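You operate a simulated robot arm through the tools that you are given. There is no shell and no other tool. Be economical: measure what you need, move in short steps, check, and stop when the job is done.

You are at the controls of a simulated two-armed robot. One attempt, no reset.

Task
Hold the card holder steady and lift the deck out for round four.
Fine: deck on the sideboard top; push the holder back to about the vase's row; yellow score on one, round dial on four.

Only the result counts: the job must be done as asked and must still hold three seconds after the hand-in. Knocking over, shifting, dropping, spilling or breaking anything else fails it.

Robot
Two 7-joint arms with two-finger parallel grippers on one trunk that stands fixed in place. Base frame: the origin is at the foot of the trunk, x ahead of it, y to its left, z up. Units: mm, degrees, N and s.
The left shoulder is at [70, 163, 1195], the right one opposite. With the tool pointing down near the work surface each hand reaches from about 380 to 880 mm from the base axis, measured 20 degrees to its own side. Payload 3.43 kg a hand.
Tool frame (each hand has its own): the origin (TCP) lies between the finger pads and is the grasp point; the fingertips stand 34 mm ahead of it; z points along the fingers, y is the line along which they close. The gripper opens to 128 mm. The fingers are 24 mm wide and 12 mm thick; the gripper's body (48 by 130 mm) begins 96 mm behind the TCP.
Orientation is that of the tool frame in the base frame, as a unit quaternion [w, x, y, z]. With the fingers straight down and closing along the base's y, the tool's x points along the base's -x, its y along +y and its z along -z.

Tools
- The arms move only by the tool move_arm. It takes "left_rows", "right_rows" or both (then of equal length, played together; a hand with none holds still); each is a list of rows, each an object (a shift or turn left out is 0, a gripper value left out holds the last) with "rot": the turn, a rotation vector about the base's x, y, z in rad, a list of three; "dp": the shift along the base's x, y, z in mm, a list of three; "gripper": the closure in counts, from 0 (fully open) to 255 (shut). In form: [{"rot": [ax, ay, az], "dp": [dx, dy, dz], "gripper": gripper}, ...]. A call has 1 to 10 rows; each row shifts and turns the commanded pose from where the row before left it. Rows are played at 5 a second. More than 50 mm and 8.6 degrees between two rows, or a gripper value outside its range, and nothing of the call is played. A pose out of reach is approached as far as the arm can. The call stops where the force on the tool passes 40 N (or 10 N more than at its start, if that is more) or the arm is blocked; 0.2 s more then pass. Each finger travels about 153 mm/s and halts on what it meets, pressing with about 36 N; the grip force reading is that of the motor and also rises with nothing between the fingers. The clock runs only during rows and for 0.2 s after the last one: add rows that do not move to give the fingers time. The reply holds the time, the measured pose of the TCP, the force on the tool along the base axes, the opening and the grip force, in the units named above and with some noise, with the torque about the TCP (base axes, N m) and any sound that the robot's microphone picked up, and new pictures: "views" is both (left out), scene, wrist or none (wrist: the cameras of the hands that moved).
- Cameras (640 x 400 px; columns grow to the right, rows downward): "scene" is now at [127.1, -32.1, 1407.9]; the picture's right is [-0.37, -0.93, -0.00], its down [-0.66, 0.26, -0.71] and it looks along [0.66, -0.26, -0.71] (base axes); focal length 270 px, centre (320, 200). "left" rides on the left gripper at [76, 11, -160] in its tool frame; the picture's right is [-0.15, 0.99, 0.00], its down [-0.88, -0.13, -0.46] and it looks along [-0.45, -0.07, 0.89] (tool axes); focal length 234 px, centre (320, 200). "right" rides on the right gripper at [76, -11, -160] in its tool frame; the picture's right is [0.15, 0.99, 0.00], its down [-0.88, 0.13, -0.46] and it looks along [-0.45, 0.07, 0.89] (tool axes); focal length 234 px, centre (320, 200). There is no depth. A picture from a camera that has moved, and an enlarged one, comes with that camera's place and axes in the base frame and with its lens.
- lift_body(by): slides the trunk up (or, below 0, down) by that many mm; the arms and the scene camera ride with it, the base frame stays. It gives what a move gives, with no picture.
- pan_tilt(pan, tilt): turns the head with the scene camera to pan (to the left, within 86 degrees either way) and tilt (down, from -29 to 69), counted from straight ahead of the robot. It gives what a move gives, and a new picture of the scene camera.
- enlarge(camera, box): a new picture of the part [left, top, right, bottom] of that camera's present view, enlarged. It takes no simulated time.
- finish_job(): hands the job in; it is judged then, once.

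Go step by step. Nothing tells you positions but the pictures and the camera data: compare them with the known pose of the tool, close in by small moves and look again before you grip or let go. The budget is 120 turns and 200 pictures, counting those below and the enlarged ones. Unless the task says otherwise, let go and move clear before handing in, and close with one line.

The tools are called after "Call:" as a command line: name --argument value ..., lists and objects as JSON in quotes. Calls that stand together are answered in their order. move_arm: Moves the arms, as the interface text tells. Its arguments: {"type":"object","properties":{"left_rows":{"type":"array"},"right_rows":{"type":"array"},"views":{"type":"string","enum":["both","scene","wrist","none"]}},"required":[]} The other tools are called the same way: lift_body (by) slides the trunk up or down; pan_tilt (pan, tilt) turns the head that bears the scene camera; enlarge (camera, box) takes an enlarged picture of a part of a camera's view; finish_job () hands the job in.

At the start:

```text
clock: 0.0
left_ee_pos: [587.7, -19.5, 1175.1]
left_ee_rot: [0.0, -0.001, 1.0, 0.0]
left_contact_force: [-0.5, 0.0, 0.3]
left_wrist_torque: [-0.03, 0.01, -0.04]
left_gripper_width: 127.7
left_grip_force: 0.1
right_ee_pos: [396.4, -546.7, 1178.2]
right_ee_rot: [0.0, 0.0, 1.0, 0.001]
right_contact_force: [-0.1, -0.5, 0.3]
right_wrist_torque: [0.02, 0.03, 0.0]
right_gripper_width: 128.1
right_grip_force: 0.0
trunk travel left (down, up): [-675.0, 265.0]
head pan, tilt: [-21.7, 44.9]
```

scene: 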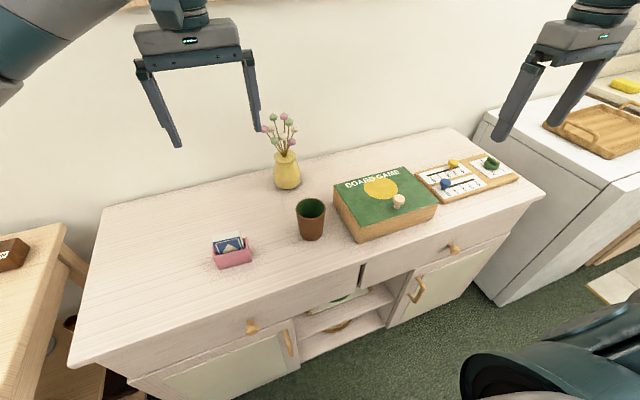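
right: 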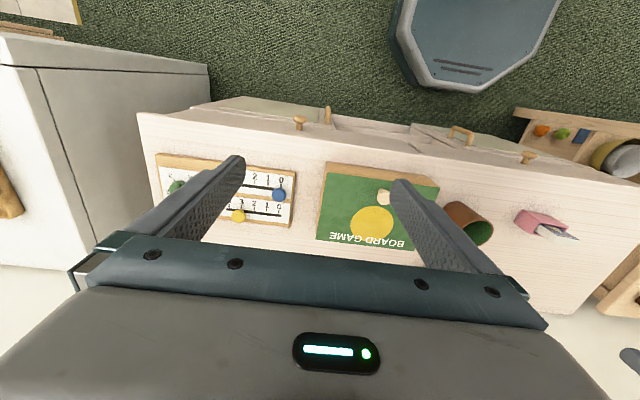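
left: 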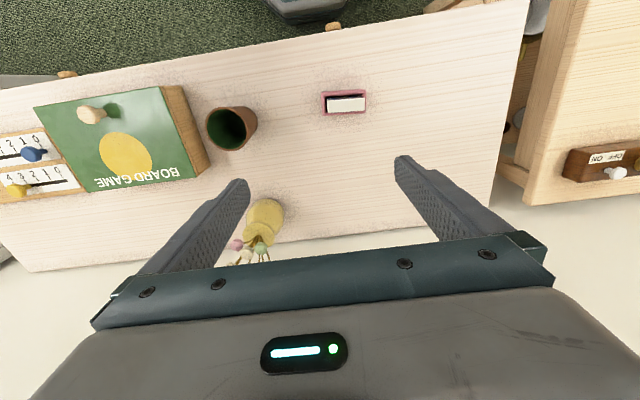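

I see a sideboard with a pink card holder, a cup, a vase, a board game box and a scoreboard with sliders and a dial. I'll look closer first.

Call:
enlarge --camera "scene" --box '[400, 130, 540, 218]'

Call:
enlarge --camera "scene" --box '[190, 210, 290, 273]'

Call:
enlarge --camera "left" --box '[290, 60, 400, 130]'

Call:
enlarge --camera "right" --box '[140, 130, 320, 242]'

```text
4.55 times, centred on (470, 174) of scene
camera zoom: at [127.1, -32.1, 1407.9], right [-0.37, -0.93, 0.0], down [-0.66, 0.26, -0.71], along [0.66, -0.26, -0.71], focal length 1226 px, centre (-362, 318)
```

zoom: 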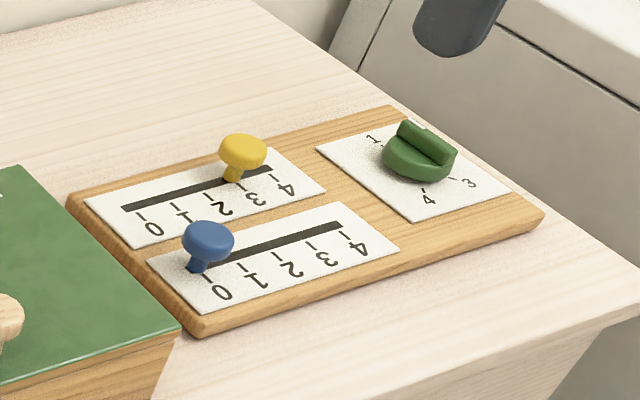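

```text
6.35 times, centred on (240, 242) of scene
camera zoom: at [127.1, -32.1, 1407.9], right [-0.37, -0.93, 0.0], down [-0.66, 0.26, -0.71], along [0.66, -0.26, -0.71], focal length 1713 px, centre (828, -64)
```

zoom: 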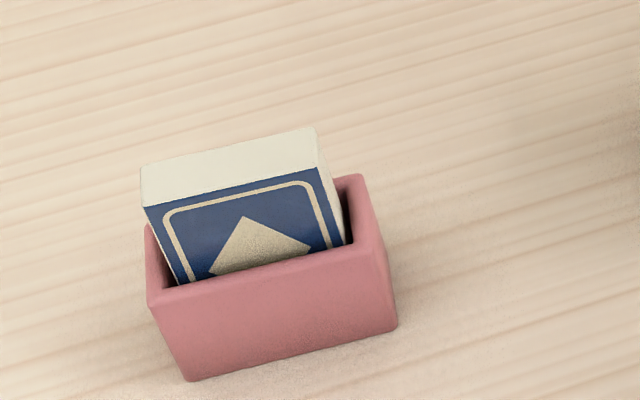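

```text
5.71 times, centred on (345, 95) of left
camera zoom: at [512.6, -7.8, 1336.4], right [0.14, 0.99, 0.0], down [0.88, -0.13, 0.46], along [0.45, -0.07, -0.89], focal length 1338 px, centre (177, 800)
```

zoom: 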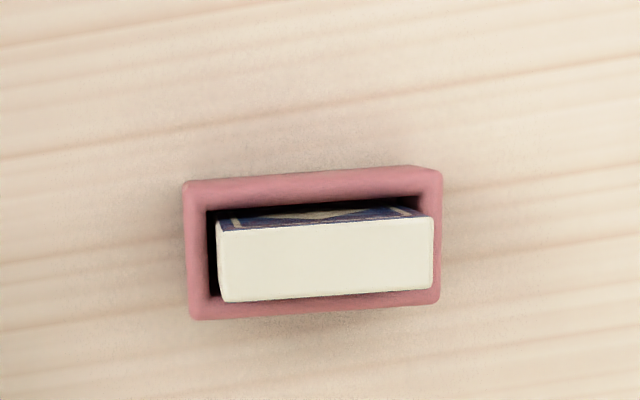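

```text
3.56 times, centred on (230, 186) of right
camera zoom: at [320.0, -557.5, 1337.8], right [-0.15, 0.99, 0.0], down [0.88, 0.13, 0.46], along [0.45, 0.07, -0.89], focal length 833 px, centre (640, 250)
```

zoom: 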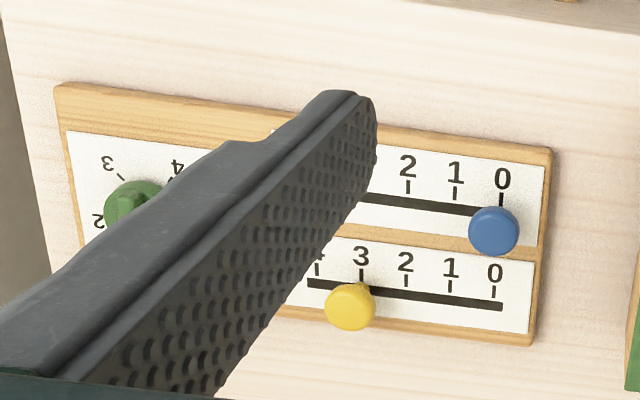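

The holder is around (555, 30) with its rim near z 874 and the deck top near z 917. The table is near z 820 and the vase near x 780. The plan is for the left hand to lean in from +y and grip the holder's end while the right hand pulls the deck from above. Both hands now turn and approach at height.

Call:
move_arm --left_rows '[{"rot": [0, 0, -0.149], "dp": [-3, 20, -8]}, {"rot": [0, 0, -0.149], "dp": [-3, 20, -8]}, {"rot": [0, 0, -0.149], "dp": [-3, 20, -8]}, {"rot": [0, 0, -0.149], "dp": [-3, 20, -8]}, {"rot": [0, 0, -0.149], "dp": [-3, 20, -8]}, {"rot": [0, 0, -0.149], "dp": [-3, 20, -8]}, {"rot": [0, 0, -0.149], "dp": [-3, 20, -8]}, {"rot": [0, 0, -0.149], "dp": [-3, 20, -8]}, {"rot": [0, 0, -0.149], "dp": [-3, 20, -8]}, {"rot": [0, 0, -0.149], "dp": [-3, 20, -8]}]' --right_rows '[{"rot": [0, 0, 0.1473], "dp": [15.8, 39.7, 0]}, {"rot": [0, 0, 0.1473], "dp": [15.8, 39.7, 0]}, {"rot": [0, 0, 0.1473], "dp": [15.8, 39.7, 0]}, {"rot": [0, 0, 0.1473], "dp": [15.8, 39.7, 0]}, {"rot": [0, 0, 0.1473], "dp": [15.8, 39.7, 0]}, {"rot": [0, 0, 0.1473], "dp": [15.8, 39.7, 0]}, {"rot": [0, 0, 0.1473], "dp": [15.8, 39.7, 0]}, {"rot": [0, 0, 0.1473], "dp": [15.8, 39.7, 0]}, {"rot": [0, 0, 0.1473], "dp": [15.8, 39.7, 0]}, {"rot": [0, 0, 0.1473], "dp": [15.8, 39.7, 0]}]' --views "both"

```text
clock: 2.2
left_ee_pos: [558.2, 180.5, 1096.5]
left_ee_rot: [0.0, 0.678, 0.735, 0.0]
left_contact_force: [0.1, 0.2, -1.0]
left_wrist_torque: [0.0, 0.0, -0.02]
left_gripper_width: 128.0
left_grip_force: 0.1
right_ee_pos: [436.0, -114.5, 1171.8]
right_ee_rot: [0.003, -0.668, 0.744, -0.002]
right_contact_force: [-0.5, -0.5, 0.1]
right_wrist_torque: [0.0, -0.05, -0.02]
right_gripper_width: 128.0
right_grip_force: 0.1
right hand out of reach, approached as far as the arm can: row 7, 8, 9, 10
trunk travel left (down, up): [-675.0, 265.0]
head pan, tilt: [-21.7, 44.9]
camera scene: at [126.7, -31.0, 1407.9], right [-0.37, -0.93, 0.0], down [-0.66, 0.26, -0.71], along [0.66, -0.26, -0.7], focal length 270 px, centre (320, 200)
camera right: at [436.5, -190.7, 1332.9], right [-1.0, -0.04, -0.01], down [-0.04, 0.89, 0.46], along [-0.01, 0.46, -0.89], focal length 234 px, centre (320, 200)
camera left: at [563.1, 258.9, 1256.2], right [1.0, -0.07, 0.0], down [-0.06, -0.89, 0.46], along [-0.03, -0.45, -0.89], focal length 234 px, centre (320, 200)
```

scene: 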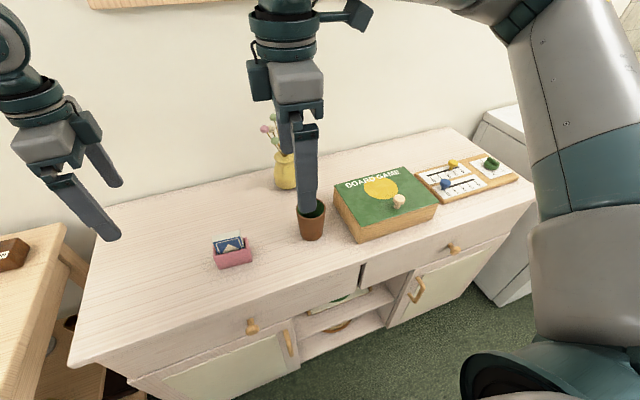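
right: 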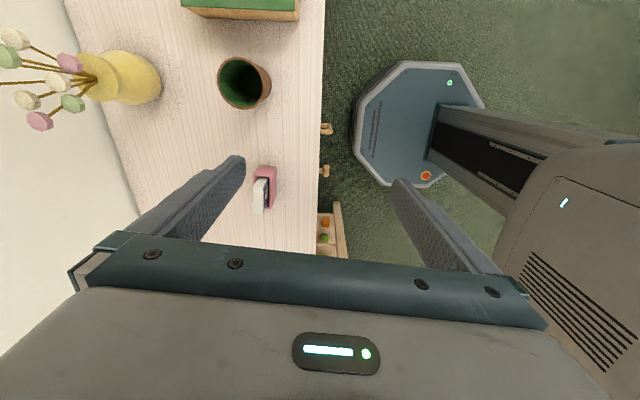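
left: 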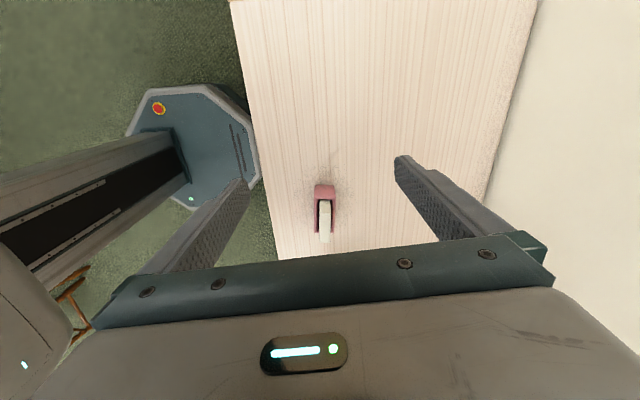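

The right hand ran out of reach at this height, so I'll lower it. The left hand finishes its yaw and leans to its pre-grasp pose.

Call:
move_arm --left_rows '[{"rot": [0, 0, -0.089], "dp": [1.1, -2.9, -18.8]}, {"rot": [0, 0, -0.089], "dp": [1.1, -2.9, -18.8]}, {"rot": [-0.1448, 0.0142, 0], "dp": [1.1, -2.9, -18.8]}, {"rot": [-0.1448, 0.0142, 0], "dp": [1.1, -2.9, -18.8]}, {"rot": [-0.1448, 0.0142, 0], "dp": [1.1, -2.9, -18.8]}, {"rot": [-0.1448, 0.0142, 0], "dp": [1.1, -2.9, -18.8]}, {"rot": [-0.1448, 0.0142, 0], "dp": [1.1, -2.9, -18.8]}, {"rot": [-0.1448, 0.0142, 0], "dp": [1.1, -2.9, -18.8]}]' --right_rows '[{"dp": [0, 0, -16]}, {"dp": [0, 0, -16]}, {"dp": [0, 0, -16]}, {"dp": [0, 0, -16]}, {"dp": [0, 0, -16]}, {"dp": [0, 0, -16]}, {"dp": [0, 0, -16]}, {"dp": [0, 0, -16]}]' --views "both"

```text
clock: 4.0
left_ee_pos: [567.3, 156.4, 945.5]
left_ee_rot: [0.286, 0.67, 0.609, -0.314]
left_contact_force: [-0.4, 0.0, 0.6]
left_wrist_torque: [0.01, -0.02, 0.02]
left_gripper_width: 128.0
left_grip_force: 0.0
right_ee_pos: [436.1, -113.6, 1050.8]
right_ee_rot: [0.001, -0.672, 0.741, -0.001]
right_contact_force: [0.7, 0.4, 0.3]
right_wrist_torque: [-0.03, 0.0, 0.0]
right_gripper_width: 128.0
right_grip_force: 0.1
right hand out of reach, approached as far as the arm can: row 1, 8
trunk travel left (down, up): [-675.0, 265.0]
head pan, tilt: [-21.7, 44.9]
camera scene: at [127.6, -31.2, 1408.0], right [-0.37, -0.93, 0.0], down [-0.66, 0.26, -0.71], along [0.66, -0.26, -0.71], focal length 270 px, centre (320, 200)
camera right: at [439.6, -190.4, 1210.2], right [-1.0, -0.05, 0.0], down [-0.04, 0.89, 0.46], along [-0.02, 0.46, -0.89], focal length 234 px, centre (320, 200)
camera left: at [595.7, 327.8, 990.3], right [0.98, -0.19, 0.11], down [-0.15, -0.2, 0.97], along [-0.16, -0.96, -0.22], focal length 234 px, centre (320, 200)
```

scene: 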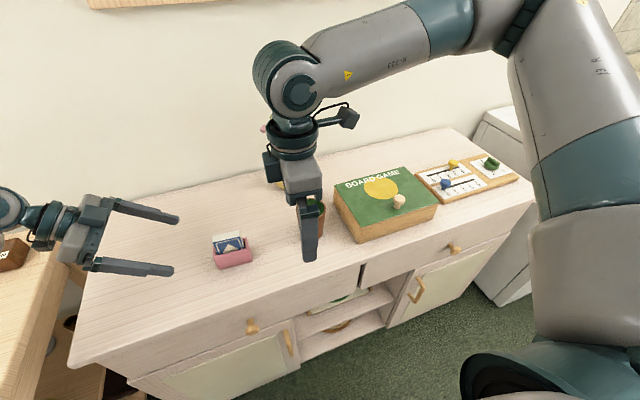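
right: 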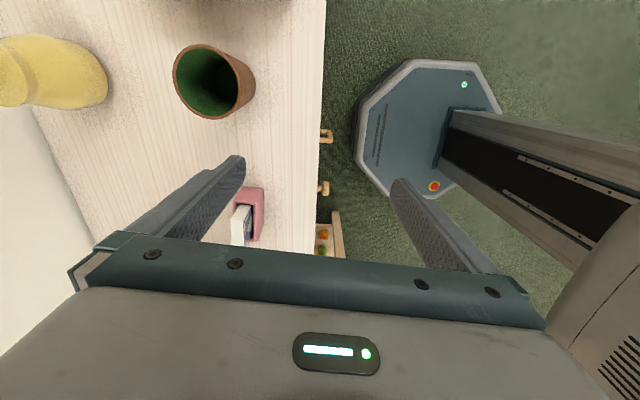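
left: 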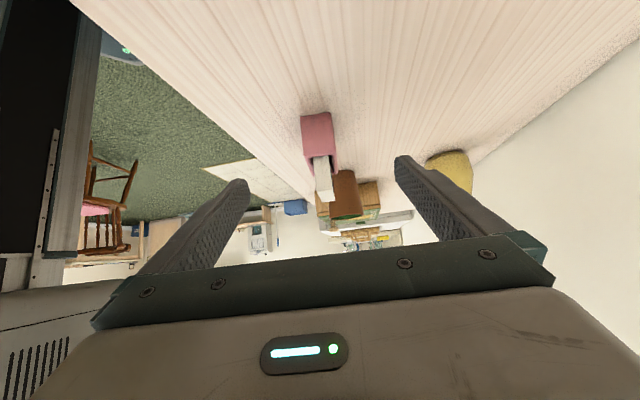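

The left pre-grasp pose is good. Next I'll try moving the right hand forward to see how far it reaches.

Call:
move_arm --right_rows '[{"dp": [20, 5, -5]}, {"dp": [20, 5, -5]}, {"dp": [20, 5, -5]}, {"dp": [20, 5, -5]}, {"dp": [20, 5, -5]}, {"dp": [18, 5, -5]}]' --views "scene"

```text
clock: 5.4
left_ee_pos: [567.7, 156.2, 946.4]
left_ee_rot: [0.283, 0.671, 0.61, -0.313]
left_contact_force: [-0.3, 1.1, 0.3]
left_wrist_torque: [0.02, -0.02, -0.01]
left_gripper_width: 128.2
left_grip_force: 0.0
right_ee_pos: [441.2, -116.9, 1034.2]
right_ee_rot: [0.002, -0.671, 0.742, 0.0]
right_contact_force: [0.2, 0.0, -0.1]
right_wrist_torque: [-0.01, -0.01, 0.03]
right_gripper_width: 127.9
right_grip_force: 0.0
right hand out of reach, approached as far as the arm can: row 1, 2, 3, 4, 5, 6
trunk travel left (down, up): [-675.0, 265.0]
head pan, tilt: [-21.7, 44.9]
camera scene: at [127.3, -31.9, 1407.9], right [-0.37, -0.93, 0.0], down [-0.66, 0.26, -0.71], along [0.66, -0.26, -0.71], focal length 270 px, centre (320, 200)
```

scene: 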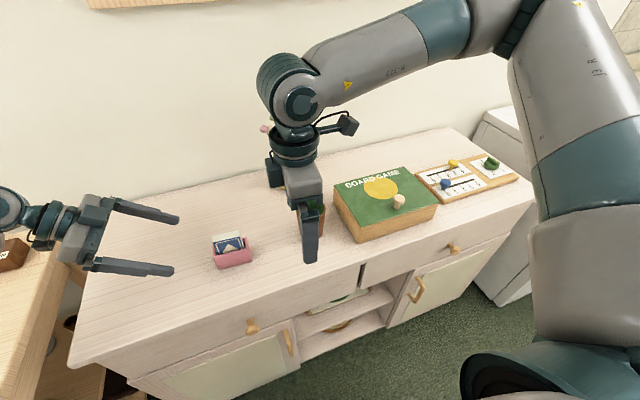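

The limit looks like a joint limit at this yaw. I'll turn the right hand back toward neutral and test its reach.

Call:
move_arm --right_rows '[{"rot": [0, 0, -0.1473], "dp": [0, 0, 3]}, {"rot": [0, 0, -0.1473], "dp": [0, 0, 3]}, {"rot": [0, 0, -0.1473], "dp": [0, 0, 3]}, {"rot": [0, 0, -0.1473], "dp": [0, 0, 3]}, {"rot": [0, 0, -0.1473], "dp": [20, 0, 3]}, {"rot": [0, 0, -0.1473], "dp": [20, 0, 3]}, {"rot": [0, 0, -0.1473], "dp": [20, 0, 3]}, {"rot": [0, 0, -0.1473], "dp": [20, 0, 3]}, {"rot": [0, 0, -0.1473], "dp": [20, 0, 3]}, {"rot": [0, 0, -0.1473], "dp": [13, 0, 3]}]' --views "scene"

```text
clock: 7.6
left_ee_pos: [567.7, 157.6, 945.0]
left_ee_rot: [0.284, 0.671, 0.609, -0.314]
left_contact_force: [0.2, 0.7, -0.3]
left_wrist_torque: [0.04, -0.01, -0.03]
left_gripper_width: 127.9
left_grip_force: 0.1
right_ee_pos: [547.5, -137.7, 1066.6]
right_ee_rot: [0.0, 0.001, 1.0, 0.001]
right_contact_force: [-0.5, 0.2, 0.3]
right_wrist_torque: [0.0, 0.0, 0.01]
right_gripper_width: 128.1
right_grip_force: 0.1
right hand out of reach, approached as far as the arm can: row 7, 8, 9, 10
trunk travel left (down, up): [-675.0, 265.0]
head pan, tilt: [-21.7, 44.9]
camera scene: at [127.4, -31.9, 1407.8], right [-0.37, -0.93, 0.0], down [-0.66, 0.26, -0.71], along [0.66, -0.26, -0.71], focal length 270 px, centre (320, 200)
```

scene: 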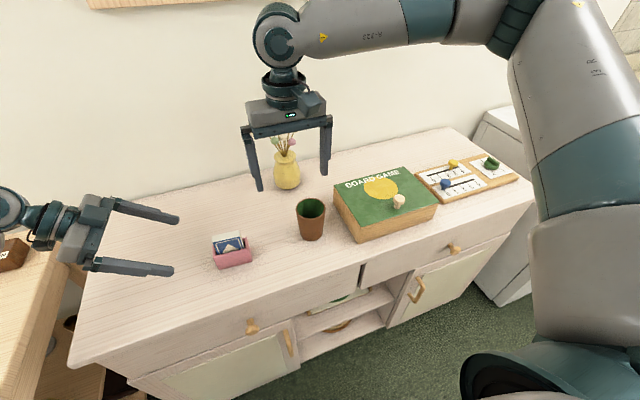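

The right arm should mirror the left one's reach, so the configuration got awkward along the way. I'll back out to y=-300 and sweep in further ahead with neutral yaw.

Call:
move_arm --right_rows '[{"dp": [0, -40, 10]}, {"dp": [0, -40, 10]}, {"dp": [0, -40, 10]}, {"dp": [0, -40, 10]}, {"dp": [20, -20, 10]}, {"dp": [20, -20, 10]}, {"dp": [20, 0, 0]}]' --views "scene"

```text
clock: 9.2
left_ee_pos: [568.9, 157.6, 943.8]
left_ee_rot: [0.283, 0.67, 0.61, -0.313]
left_contact_force: [0.1, -0.8, 0.8]
left_wrist_torque: [-0.01, 0.0, -0.02]
left_gripper_width: 128.4
left_grip_force: 0.0
right_ee_pos: [608.0, -336.3, 1126.6]
right_ee_rot: [-0.002, 0.0, 1.0, -0.001]
right_contact_force: [0.4, -0.5, 0.5]
right_wrist_torque: [-0.01, 0.04, 0.0]
right_gripper_width: 127.8
right_grip_force: 0.1
trunk travel left (down, up): [-675.0, 265.0]
head pan, tilt: [-21.7, 44.9]
camera scene: at [128.3, -31.2, 1407.8], right [-0.37, -0.93, 0.0], down [-0.66, 0.26, -0.71], along [0.66, -0.26, -0.71], focal length 270 px, centre (320, 200)
```

scene: 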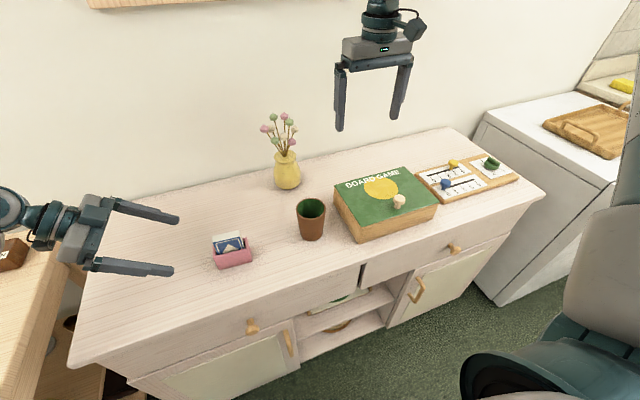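

Now I'll sweep the right hand toward y=0 with neutral yaw.

Call:
move_arm --right_rows '[{"dp": [0, 40, 0]}, {"dp": [0, 40, 0]}, {"dp": [0, 40, 0]}, {"dp": [0, 40, 0]}, {"dp": [0, 40, 0]}, {"dp": [0, 40, 0]}, {"dp": [0, 40, 0]}, {"dp": [0, 40, 0]}, {"dp": [0, 30, 0]}]' --views "scene"

```text
clock: 11.2
left_ee_pos: [568.4, 157.3, 946.4]
left_ee_rot: [0.284, 0.671, 0.609, -0.313]
left_contact_force: [0.7, -0.2, -0.9]
left_wrist_torque: [0.01, 0.0, -0.01]
left_gripper_width: 128.2
left_grip_force: 0.0
right_ee_pos: [570.5, -146.2, 1127.2]
right_ee_rot: [0.0, 0.0, 1.0, 0.0]
right_contact_force: [-0.9, -0.8, -0.1]
right_wrist_torque: [0.0, 0.02, 0.01]
right_gripper_width: 128.1
right_grip_force: 0.0
right hand out of reach, approached as far as the arm can: row 5, 6, 7, 8, 9
trunk travel left (down, up): [-675.0, 265.0]
head pan, tilt: [-21.7, 44.9]
camera scene: at [127.4, -31.7, 1407.9], right [-0.37, -0.93, 0.0], down [-0.66, 0.26, -0.71], along [0.66, -0.26, -0.71], focal length 270 px, centre (320, 200)
```

scene: 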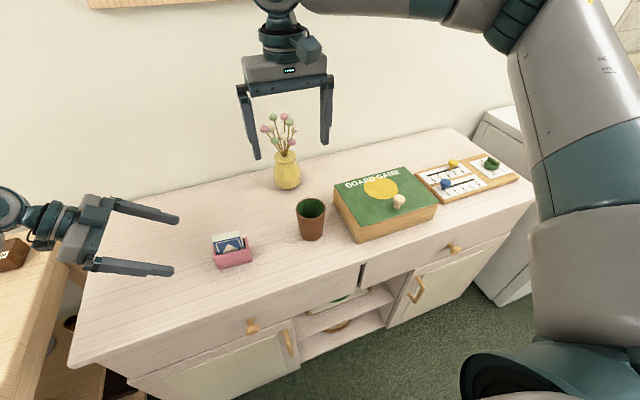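

The right hand can't cross inward while vertical. I'll give it a yaw and a lean toward its own side, so its wrist stays at negative y, and then test the reach.

Call:
move_arm --right_rows '[{"rot": [0, 0, 0.1473], "dp": [0, -15, 0]}, {"rot": [0, 0, 0.1473], "dp": [0, -15, 0]}, {"rot": [0, 0, 0.1473], "dp": [0, -15, 0]}, {"rot": [0, 0, 0.1473], "dp": [0, -15, 0]}, {"rot": [0, 0, 0.1473], "dp": [0, -15, 0]}, {"rot": [0, 0, 0.1473], "dp": [0, -15, 0]}, {"rot": [0, 0, 0.1473], "dp": [0, -15, 0]}, {"rot": [0, 0, 0.1473], "dp": [0, -15, 0]}, {"rot": [0, 0, 0.1473], "dp": [0, -15, 0]}, {"rot": [0, 0, 0.1473], "dp": [0, -15, 0]}]' --views "none"

Call:
move_arm --right_rows '[{"rot": [0.14, -0.0137, 0], "dp": [0, 20, 0]}, {"rot": [0.14, -0.0137, 0], "dp": [0, 20, 0]}, {"rot": [0.14, -0.0137, 0], "dp": [0, 20, -5]}, {"rot": [0.14, -0.0137, 0], "dp": [0, 20, -5]}, {"rot": [0.14, -0.0137, 0], "dp": [0, 20, -5]}]' --views "scene"

```text
clock: 13.4
left_ee_pos: [566.3, 158.4, 945.9]
left_ee_rot: [0.284, 0.671, 0.609, -0.313]
left_contact_force: [-0.5, 0.5, 0.0]
left_wrist_torque: [-0.02, -0.03, 0.01]
left_gripper_width: 127.9
left_grip_force: 0.0
right_ee_pos: [402.1, -165.5, 1121.1]
right_ee_rot: [0.001, -0.667, 0.745, -0.005]
right_contact_force: [0.1, -0.5, -0.5]
right_wrist_torque: [0.0, -0.05, 0.03]
right_gripper_width: 127.9
right_grip_force: 0.0
right hand out of reach, approached as far as the arm can: row 7, 8, 9, 10
trunk travel left (down, up): [-675.0, 265.0]
head pan, tilt: [-21.7, 44.9]
```

```text
clock: 14.6
left_ee_pos: [567.5, 156.4, 945.5]
left_ee_rot: [0.284, 0.671, 0.61, -0.313]
left_contact_force: [-1.3, -0.7, 0.5]
left_wrist_torque: [-0.01, -0.01, -0.03]
left_gripper_width: 127.9
left_grip_force: 0.0
right_ee_pos: [395.0, -60.0, 1104.6]
right_ee_rot: [0.256, -0.631, 0.695, 0.232]
right_contact_force: [-0.2, -0.5, 0.2]
right_wrist_torque: [0.02, 0.04, 0.01]
right_gripper_width: 127.8
right_grip_force: 0.0
right hand out of reach, approached as far as the arm can: row 1, 2
trunk travel left (down, up): [-675.0, 265.0]
head pan, tilt: [-21.7, 44.9]
camera scene: at [127.4, -32.2, 1407.9], right [-0.37, -0.93, 0.0], down [-0.66, 0.26, -0.71], along [0.66, -0.26, -0.71], focal length 270 px, centre (320, 200)
```

scene: 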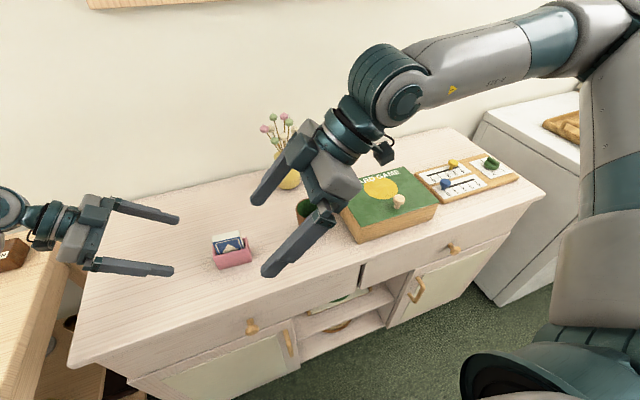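

The leaned pose is in reach, so I'll move the right hand forward to x≈554.

Call:
move_arm --right_rows '[{"dp": [27, 0, -3]}, {"dp": [27, 0, -3]}, {"dp": [27, 0, -3]}, {"dp": [27, 0, -3]}, {"dp": [26, 0, -3]}, {"dp": [25, 0, -3]}]' --views "both"

```text
clock: 16.0
left_ee_pos: [568.9, 158.6, 945.8]
left_ee_rot: [0.284, 0.67, 0.61, -0.313]
left_contact_force: [-0.4, -0.9, -0.1]
left_wrist_torque: [-0.01, 0.0, 0.0]
left_gripper_width: 128.1
left_grip_force: 0.1
right_ee_pos: [468.2, 9.3, 1064.3]
right_ee_rot: [0.257, -0.629, 0.698, 0.229]
right_contact_force: [0.9, 0.1, 0.7]
right_wrist_torque: [0.01, 0.02, -0.02]
right_gripper_width: 128.1
right_grip_force: 0.1
right hand out of reach, approached as far as the arm can: row 1, 2, 3, 4, 5, 6
trunk travel left (down, up): [-675.0, 265.0]
head pan, tilt: [-21.7, 44.9]
camera scene: at [127.7, -31.2, 1407.8], right [-0.37, -0.93, 0.0], down [-0.66, 0.26, -0.71], along [0.66, -0.26, -0.71], focal length 270 px, centre (320, 200)
camera right: at [461.3, -151.5, 1138.5], right [-1.0, -0.01, -0.1], down [-0.09, 0.39, 0.92], along [0.03, 0.92, -0.39], focal length 234 px, centre (320, 200)
```

scene: 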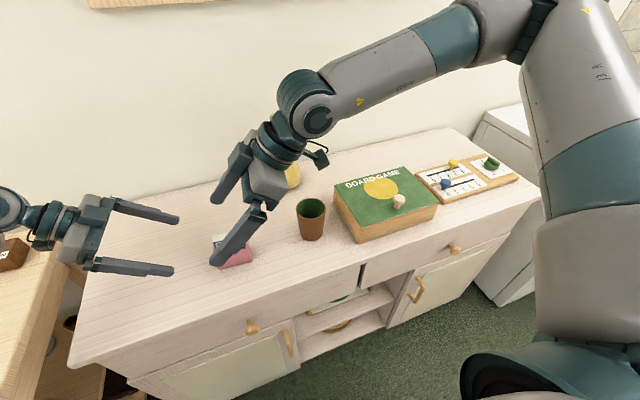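
right: 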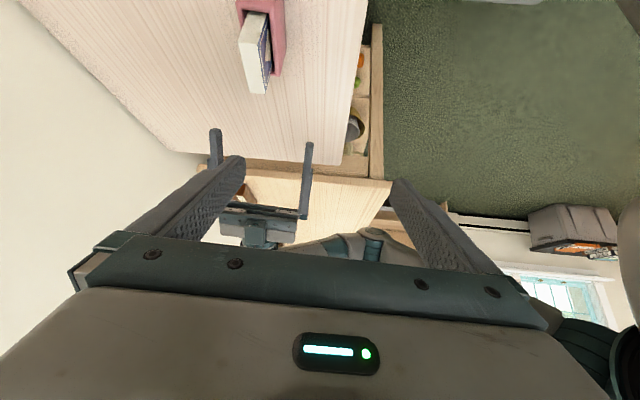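

The right hand slid along some limit. I'll probe with small steps to learn what the limit is.

Call:
move_arm --right_rows '[{"dp": [10, -10, -5]}, {"dp": [10, -10, -5]}, {"dp": [10, -10, -5]}]' --views "none"

Call:
move_arm --right_rows '[{"dp": [0, 0, -20]}, {"dp": [0, 0, -20]}, {"dp": [0, 0, -20]}]' --views "none"

```text
clock: 16.8
left_ee_pos: [567.1, 155.8, 945.4]
left_ee_rot: [0.284, 0.671, 0.61, -0.313]
left_contact_force: [-0.3, 1.2, -0.2]
left_wrist_torque: [-0.02, 0.01, -0.01]
left_gripper_width: 128.1
left_grip_force: 0.0
right_ee_pos: [466.9, -1.0, 1040.3]
right_ee_rot: [0.257, -0.63, 0.696, 0.23]
right_contact_force: [-0.1, 0.1, -0.2]
right_wrist_torque: [0.02, 0.05, -0.01]
right_gripper_width: 127.8
right_grip_force: 0.0
right hand out of reach, approached as far as the arm can: row 1, 2, 3
trunk travel left (down, up): [-675.0, 265.0]
head pan, tilt: [-21.7, 44.9]
```

```text
clock: 17.6
left_ee_pos: [567.0, 156.3, 945.1]
left_ee_rot: [0.284, 0.671, 0.609, -0.313]
left_contact_force: [-0.2, -0.8, -0.3]
left_wrist_torque: [0.01, -0.04, 0.03]
left_gripper_width: 128.0
left_grip_force: 0.1
right_ee_pos: [466.7, -6.1, 982.4]
right_ee_rot: [0.256, -0.631, 0.695, 0.232]
right_contact_force: [1.0, 0.7, 0.7]
right_wrist_torque: [-0.01, 0.0, -0.01]
right_gripper_width: 128.2
right_grip_force: 0.0
right hand out of reach, approached as far as the arm can: row 3
trunk travel left (down, up): [-675.0, 265.0]
head pan, tilt: [-21.7, 44.9]
```

At this yaw, x is capped by a wrist limit. I'll unlean, turn the right hand the other way (yaw ≈ -95°), and test again.

Call:
move_arm --right_rows '[{"rot": [-0.14, 0.0137, 0], "dp": [0, -40, 20]}, {"rot": [-0.14, 0.0137, 0], "dp": [0, -40, 20]}, {"rot": [-0.14, 0.0137, 0], "dp": [0, -40, 20]}, {"rot": [-0.14, 0.0137, 0], "dp": [0, -40, 20]}, {"rot": [-0.14, 0.0137, 0], "dp": [0, -40, 20]}, {"rot": [0, 0, -0.1473], "dp": [0, -20, 5]}, {"rot": [0, 0, -0.1473], "dp": [0, -20, 5]}, {"rot": [0, 0, -0.1473], "dp": [10, -20, 0]}, {"rot": [0, 0, -0.1473], "dp": [10, 0, 0]}, {"rot": [0, 0, -0.1473], "dp": [10, 0, 0]}]' --views "none"

Call:
move_arm --right_rows '[{"rot": [0, 0, -0.1485], "dp": [10, 0, 0]}, {"rot": [0, 0, -0.1485], "dp": [10, 0, 0]}, {"rot": [0, 0, -0.1485], "dp": [10, 0, 0]}, {"rot": [0, 0, -0.1485], "dp": [0, 0, 0]}, {"rot": [0, 0, -0.1485], "dp": [0, 0, 0]}, {"rot": [0, 0, -0.1485], "dp": [0, 0, 0]}, {"rot": [0, 0, -0.1485], "dp": [0, 0, 0]}, {"rot": [0, 0, -0.1485], "dp": [0, 0, 0]}, {"rot": [0, 0, -0.1485], "dp": [0, 0, 0]}, {"rot": [0, 0, -0.1485], "dp": [0, 0, 0]}]' --views "none"

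Call:
move_arm --right_rows '[{"rot": [0, 0, -0.1485], "dp": [0, 0, 0]}, {"rot": [0, 0, -0.1485], "dp": [0, 0, 0]}, {"rot": [0, 0, -0.1485], "dp": [0, 0, 0]}, {"rot": [0, 0, -0.1485], "dp": [0, 0, 0]}, {"rot": [0, 0, -0.1485], "dp": [0, 0, 0]}, {"rot": [0, 0, -0.1485], "dp": [0, 0, 0]}]' --views "scene"

```text
clock: 19.8
left_ee_pos: [567.8, 158.0, 945.3]
left_ee_rot: [0.284, 0.671, 0.609, -0.313]
left_contact_force: [0.6, 0.2, 0.9]
left_wrist_torque: [0.02, -0.01, 0.03]
left_gripper_width: 127.7
left_grip_force: 0.0
right_ee_pos: [438.8, -223.6, 1078.3]
right_ee_rot: [0.0, -0.359, 0.933, 0.0]
right_contact_force: [-0.2, -0.2, 0.5]
right_wrist_torque: [0.01, -0.01, -0.02]
right_gripper_width: 128.0
right_grip_force: 0.1
right hand out of reach, approached as far as the arm can: row 1, 2, 3, 4, 5
trunk travel left (down, up): [-675.0, 265.0]
head pan, tilt: [-21.7, 44.9]
```

```text
clock: 22.0
left_ee_pos: [567.8, 156.5, 945.3]
left_ee_rot: [0.283, 0.671, 0.609, -0.314]
left_contact_force: [-0.5, -0.4, 0.8]
left_wrist_torque: [0.06, 0.01, -0.04]
left_gripper_width: 128.0
left_grip_force: 0.1
right_ee_pos: [467.9, -223.4, 1078.0]
right_ee_rot: [0.0, 0.367, 0.93, -0.001]
right_contact_force: [-0.6, 0.0, 0.6]
right_wrist_torque: [0.0, 0.03, 0.01]
right_gripper_width: 128.0
right_grip_force: 0.0
trunk travel left (down, up): [-675.0, 265.0]
head pan, tilt: [-21.7, 44.9]
```

```text
clock: 23.4
left_ee_pos: [566.0, 157.2, 946.0]
left_ee_rot: [0.284, 0.671, 0.609, -0.313]
left_contact_force: [-0.3, -0.1, 0.1]
left_wrist_torque: [0.04, 0.01, 0.0]
left_gripper_width: 128.0
left_grip_force: 0.2
right_ee_pos: [468.1, -222.8, 1077.5]
right_ee_rot: [0.0, 0.732, 0.681, 0.0]
right_contact_force: [0.0, 0.1, 0.0]
right_wrist_torque: [-0.02, 0.04, 0.0]
right_gripper_width: 128.1
right_grip_force: 0.1
trunk travel left (down, up): [-675.0, 265.0]
head pan, tilt: [-21.7, 44.9]
camera scene: at [127.2, -31.9, 1407.9], right [-0.37, -0.93, 0.0], down [-0.66, 0.26, -0.71], along [0.66, -0.26, -0.71], focal length 270 px, centre (320, 200)
```

scene: 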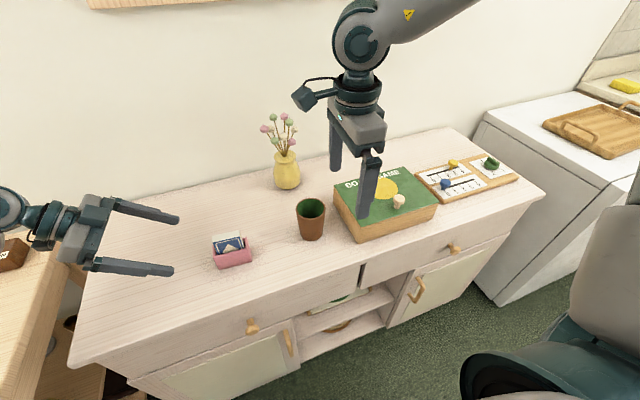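

At this yaw there's no complaint from the arm. Now I'll move the right hand in toward the deck, still vertical and high.

Call:
move_arm --right_rows '[{"dp": [17, 32, -3]}, {"dp": [17, 32, -3]}, {"dp": [17, 32, -3]}, {"dp": [17, 32, -3]}, {"dp": [17, 32, -3]}]' --views "scene"

```text
clock: 24.6
left_ee_pos: [568.7, 156.8, 945.1]
left_ee_rot: [0.284, 0.671, 0.609, -0.314]
left_contact_force: [-1.2, -0.8, -0.1]
left_wrist_torque: [-0.04, 0.0, 0.01]
left_gripper_width: 127.9
left_grip_force: 0.1
right_ee_pos: [527.0, -128.6, 1069.2]
right_ee_rot: [-0.001, 0.731, 0.683, 0.0]
right_contact_force: [0.1, -0.5, -0.6]
right_wrist_torque: [0.0, 0.0, -0.03]
right_gripper_width: 128.0
right_grip_force: 0.0
right hand out of reach, approached as far as the arm can: row 4, 5
trunk travel left (down, up): [-675.0, 265.0]
head pan, tilt: [-21.7, 44.9]
camera scene: at [127.2, -31.8, 1407.9], right [-0.37, -0.93, 0.0], down [-0.66, 0.26, -0.71], along [0.66, -0.26, -0.71], focal length 270 px, centre (320, 200)
```

scene: 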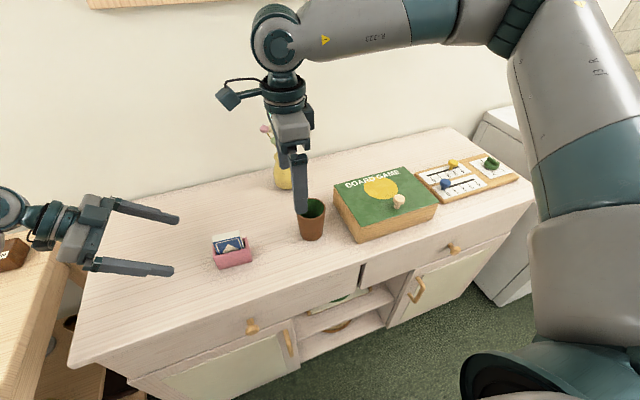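

The wrist limit is near y≈-130, so leaning should bring the fingertips to the deck.

Call:
move_arm --right_rows '[{"rot": [0.131, -0.0118, 0], "dp": [4, 15, -5]}, {"rot": [0.131, -0.0118, 0], "dp": [4, 15, -5]}, {"rot": [0.131, -0.0118, 0], "dp": [4, 15, -5]}, {"rot": [0.131, -0.0118, 0], "dp": [4, 15, -5]}, {"rot": [0.131, -0.0118, 0], "dp": [4, 15, -5]}, {"rot": [0.131, -0.0118, 0], "dp": [4, 15, -5]}]' --views "both"

```text
clock: 26.0
left_ee_pos: [567.7, 157.3, 946.5]
left_ee_rot: [0.283, 0.671, 0.609, -0.313]
left_contact_force: [1.0, -0.3, 0.4]
left_wrist_torque: [0.02, 0.01, 0.03]
left_gripper_width: 127.9
left_grip_force: 0.1
right_ee_pos: [551.7, -38.4, 1041.1]
right_ee_rot: [-0.258, 0.674, 0.629, 0.288]
right_contact_force: [-0.3, -0.6, 0.2]
right_wrist_torque: [0.02, 0.01, -0.02]
right_gripper_width: 128.2
right_grip_force: 0.1
trunk travel left (down, up): [-675.0, 265.0]
head pan, tilt: [-21.7, 44.9]
camera scene: at [127.7, -32.4, 1407.9], right [-0.37, -0.93, 0.0], down [-0.66, 0.26, -0.71], along [0.66, -0.26, -0.71], focal length 270 px, centre (320, 200)
camera right: at [532.6, -97.7, 1206.8], right [0.99, 0.03, 0.12], down [0.06, -0.95, -0.3], along [0.1, 0.31, -0.95], focal length 234 px, centre (320, 200)
```

scene: 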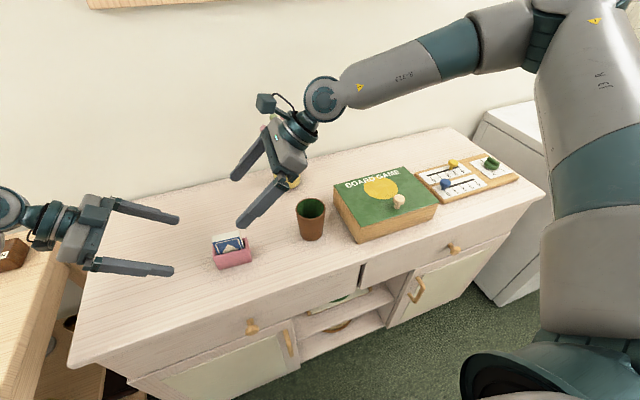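
right: 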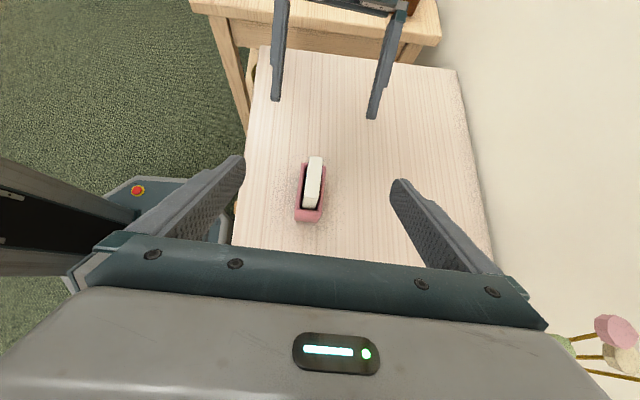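

The right hand now has a good leaned pose above the deck. I'll bring the left hand to the holder's end with its fingers still open.

Call:
move_arm --left_rows '[{"dp": [-1.6, -16.5, -13.8]}, {"dp": [-1.6, -16.5, -13.8]}, {"dp": [-1.6, -16.5, -13.8]}, {"dp": [-1.6, -16.5, -13.8], "gripper": 60}, {"dp": [-1.6, -16.5, -13.8]}, {"dp": [-1.6, -16.5, -13.8]}]' --views "both"

Call:
enlarge --camera "right" --box '[250, 110, 410, 210]'

Call:
enlarge --camera "scene" --box '[160, 190, 290, 271]'

```text
clock: 27.4
left_ee_pos: [557.4, 57.6, 862.3]
left_ee_rot: [0.284, 0.671, 0.609, -0.313]
left_contact_force: [0.5, -0.3, -0.3]
left_wrist_torque: [-0.03, 0.0, 0.01]
left_gripper_width: 98.0
left_grip_force: 0.0
right_ee_pos: [551.0, -38.9, 1039.9]
right_ee_rot: [-0.257, 0.674, 0.631, 0.286]
right_contact_force: [0.4, -0.1, 0.5]
right_wrist_torque: [-0.01, 0.0, 0.03]
right_gripper_width: 128.1
right_grip_force: 0.1
trunk travel left (down, up): [-675.0, 265.0]
head pan, tilt: [-21.7, 44.9]
camera scene: at [127.5, -32.4, 1407.9], right [-0.37, -0.93, 0.0], down [-0.66, 0.26, -0.71], along [0.66, -0.26, -0.71], focal length 270 px, centre (320, 200)
camera left: at [585.3, 227.6, 907.6], right [0.98, -0.19, 0.11], down [-0.15, -0.2, 0.97], along [-0.16, -0.96, -0.23], focal length 234 px, centre (320, 200)
```

scene: 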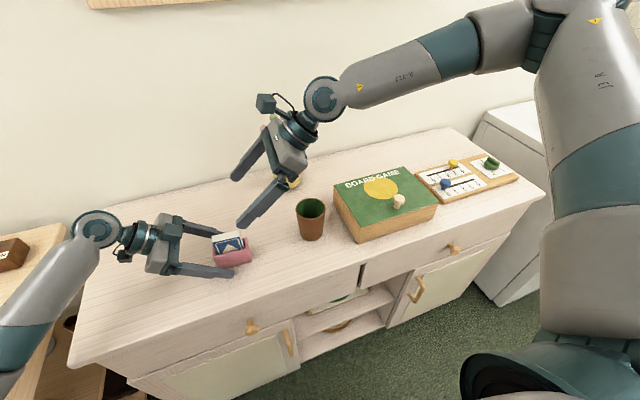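
left: 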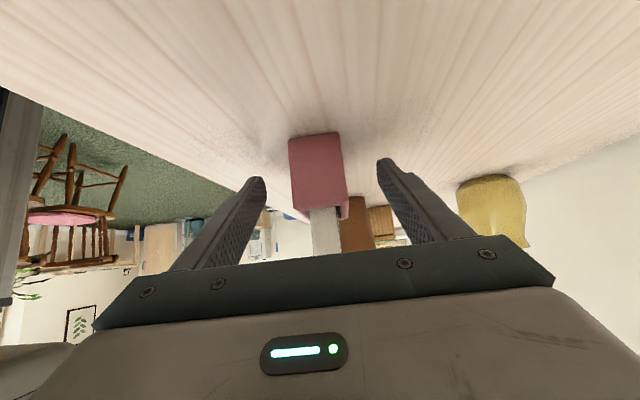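

```text
4.00 times, centred on (330, 160) of right
camera zoom: at [532.4, -97.6, 1206.7], right [0.99, 0.03, 0.12], down [0.06, -0.95, -0.3], along [0.1, 0.31, -0.95], focal length 937 px, centre (280, 360)
```

zoom: 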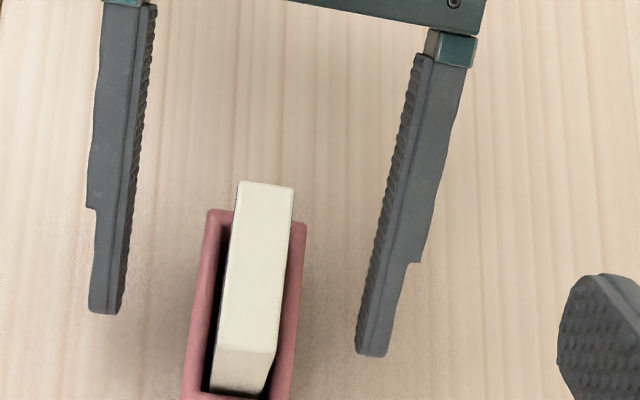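

```text
4.92 times, centred on (225, 230) of scene
camera zoom: at [127.5, -32.4, 1407.9], right [-0.37, -0.93, 0.0], down [-0.66, 0.26, -0.71], along [0.66, -0.26, -0.71], focal length 1328 px, centre (788, 50)
```

zoom: 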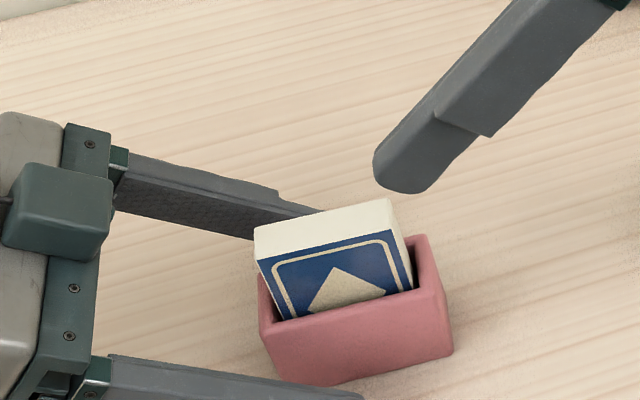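

The left fingers straddle the holder nicely and are centred on it, so I'll close them on it.

Call:
move_arm --left_rows '[{"gripper": 120}, {"gripper": 150}, {"gripper": 200}, {"gripper": 200}, {}]' --views "none"

Call:
enlarge --camera "right" --box '[250, 110, 410, 210]'

```text
clock: 28.6
left_ee_pos: [558.4, 58.5, 863.3]
left_ee_rot: [0.284, 0.671, 0.609, -0.313]
left_contact_force: [0.6, -0.6, 1.5]
left_wrist_torque: [-0.05, -0.07, 0.01]
left_gripper_width: 39.0
left_grip_force: 35.7
right_ee_pos: [551.1, -39.1, 1039.6]
right_ee_rot: [-0.256, 0.675, 0.63, 0.286]
right_contact_force: [-0.1, -0.7, -0.6]
right_wrist_torque: [0.01, 0.02, -0.02]
right_gripper_width: 127.8
right_grip_force: 0.1
trunk travel left (down, up): [-675.0, 265.0]
head pan, tilt: [-21.7, 44.9]
```

```text
4.00 times, centred on (330, 160) of right
camera zoom: at [532.0, -97.3, 1206.9], right [0.99, 0.03, 0.12], down [0.06, -0.95, -0.3], along [0.1, 0.31, -0.95], focal length 937 px, centre (280, 360)
```

zoom: 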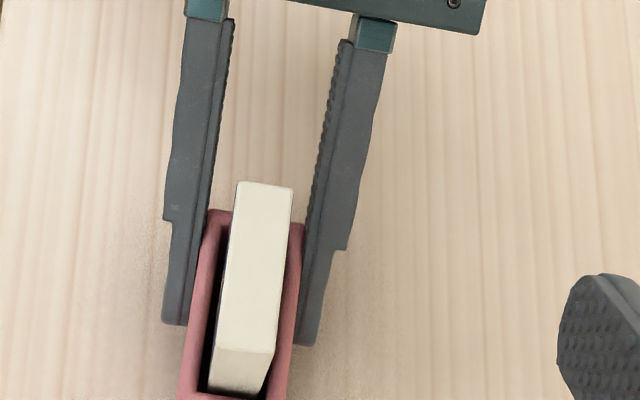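

The holder is held at 39 mm. Now I'll bring the right hand over the deck with its fingers half-closed.

Call:
move_arm --right_rows '[{"dp": [0.3, 10.2, -18.8], "gripper": 140}, {"dp": [0.3, 10.2, -18.8]}, {"dp": [0.3, 10.2, -18.8]}, {"dp": [0.3, 10.2, -18.8]}, {"dp": [0.3, 10.2, -18.8]}]' --views "both"

Call:
enlarge --camera "right" --box '[220, 100, 420, 225]'

Call:
enlarge --camera "scene" --box '[160, 190, 290, 271]'

```text
clock: 29.8
left_ee_pos: [557.7, 57.4, 863.2]
left_ee_rot: [0.284, 0.671, 0.609, -0.313]
left_contact_force: [-0.4, -1.1, 2.1]
left_wrist_torque: [-0.09, -0.04, 0.0]
left_gripper_width: 39.0
left_grip_force: 36.0
right_ee_pos: [537.0, -24.5, 970.0]
right_ee_rot: [-0.257, 0.675, 0.63, 0.287]
right_contact_force: [-0.4, 0.2, -0.1]
right_wrist_torque: [0.0, 0.0, -0.01]
right_gripper_width: 57.6
right_grip_force: 0.0
right hand out of reach, approached as far as the arm can: row 3, 4, 5
trunk travel left (down, up): [-675.0, 265.0]
head pan, tilt: [-21.7, 44.9]
camera scene: at [126.9, -32.0, 1407.9], right [-0.37, -0.93, 0.0], down [-0.66, 0.26, -0.71], along [0.66, -0.26, -0.71], focal length 270 px, centre (320, 200)
camera right: at [518.1, -83.3, 1137.4], right [0.99, 0.03, 0.12], down [0.06, -0.95, -0.3], along [0.1, 0.31, -0.95], focal length 234 px, centre (320, 200)
```

scene: 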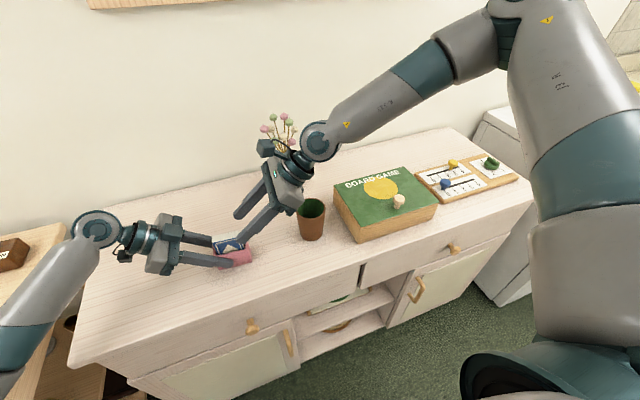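
right: 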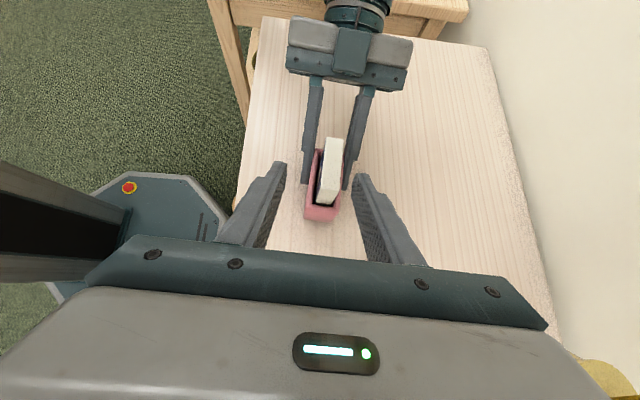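

```text
3.20 times, centred on (320, 162) of right
camera zoom: at [518.1, -83.3, 1137.4], right [0.99, 0.03, 0.12], down [0.06, -0.95, -0.3], along [0.1, 0.31, -0.95], focal length 749 px, centre (320, 320)
```

zoom: 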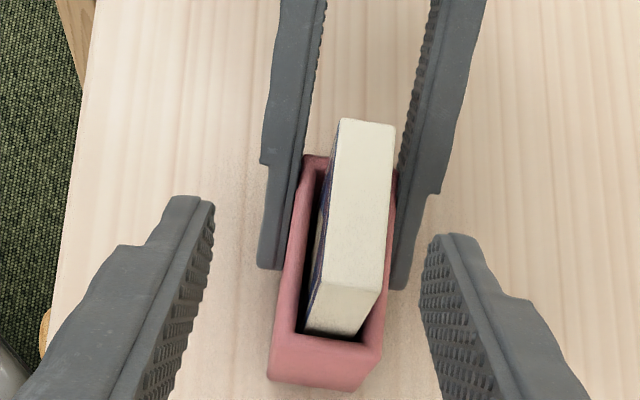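

```text
4.92 times, centred on (225, 230) of scene
camera zoom: at [126.9, -32.0, 1407.9], right [-0.37, -0.93, 0.0], down [-0.66, 0.26, -0.71], along [0.66, -0.26, -0.71], focal length 1328 px, centre (788, 50)
```

zoom: 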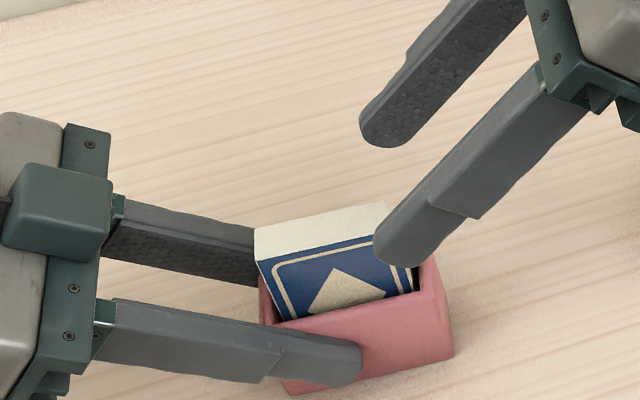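

The right hand stops about 35 mm short. I'll slide the held holder 60 mm toward -y, still clear of the cup, while the right hand backs up a little.

Call:
move_arm --left_rows '[{"dp": [0, 0, 0]}, {"dp": [0, 0, 0]}, {"dp": [0, -10, 0]}, {"dp": [0, -10, 0]}, {"dp": [0, -10, 0]}, {"dp": [0, -10, 0]}, {"dp": [0, -10, 0]}, {"dp": [0, -10, 0]}, {"dp": [0, 0, 0]}]' --right_rows '[{"dp": [3, -12, 12]}, {"dp": [3, -12, 12]}, {"dp": [3, -12, 12]}, {"dp": [3, -12, 12]}, {"dp": [3, -5, 0]}, {"dp": [0, 0, 0]}, {"dp": [0, 0, 0]}, {"dp": [0, 0, 0]}, {"dp": [0, 0, 0]}]' --views "both"

Call:
enlarge --camera "right" --box '[220, 100, 420, 225]'

```text
clock: 31.8
left_ee_pos: [558.2, -1.3, 863.3]
left_ee_rot: [0.284, 0.671, 0.609, -0.313]
left_contact_force: [-0.8, 1.6, 3.9]
left_wrist_torque: [-0.02, -0.12, 0.09]
left_gripper_width: 39.4
left_grip_force: 35.9
right_ee_pos: [552.1, -77.6, 1019.0]
right_ee_rot: [-0.257, 0.674, 0.63, 0.287]
right_contact_force: [-0.2, 0.4, -0.5]
right_wrist_torque: [-0.01, -0.01, -0.03]
right_gripper_width: 57.5
right_grip_force: 0.0
trunk travel left (down, up): [-675.0, 265.0]
head pan, tilt: [-21.7, 44.9]
camera scene: at [126.8, -31.7, 1407.9], right [-0.37, -0.93, 0.0], down [-0.66, 0.26, -0.71], along [0.66, -0.26, -0.71], focal length 270 px, centre (320, 200)
camera right: at [533.3, -136.4, 1186.2], right [0.99, 0.03, 0.12], down [0.06, -0.95, -0.3], along [0.1, 0.31, -0.95], focal length 234 px, centre (320, 200)
camera left: at [584.9, 168.0, 907.6], right [0.98, -0.19, 0.11], down [-0.15, -0.2, 0.97], along [-0.16, -0.96, -0.23], focal length 234 px, centre (320, 200)
```

scene: 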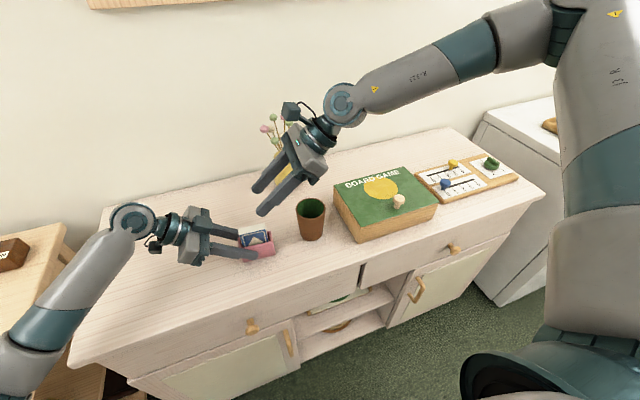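
right: 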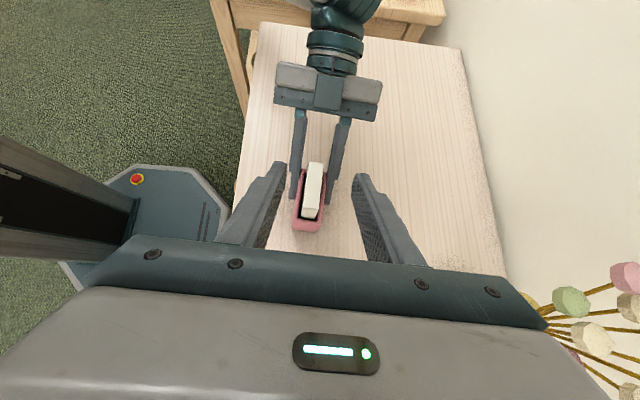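
left: 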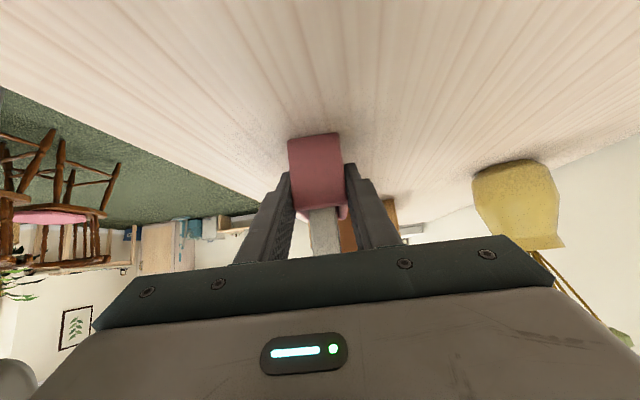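

```text
3.20 times, centred on (320, 162) of right
camera zoom: at [533.3, -136.4, 1186.2], right [0.99, 0.03, 0.12], down [0.06, -0.95, -0.3], along [0.1, 0.31, -0.95], focal length 749 px, centre (320, 320)
```

zoom: 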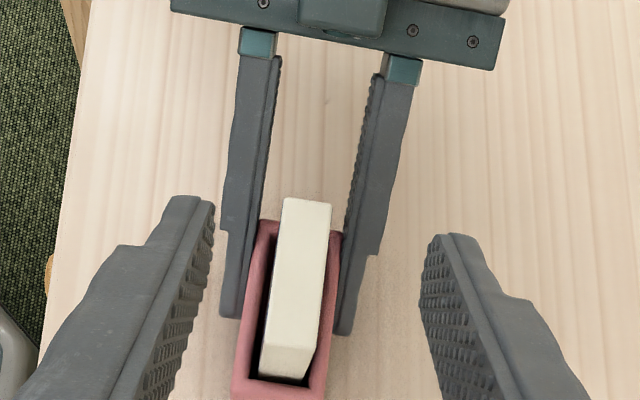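

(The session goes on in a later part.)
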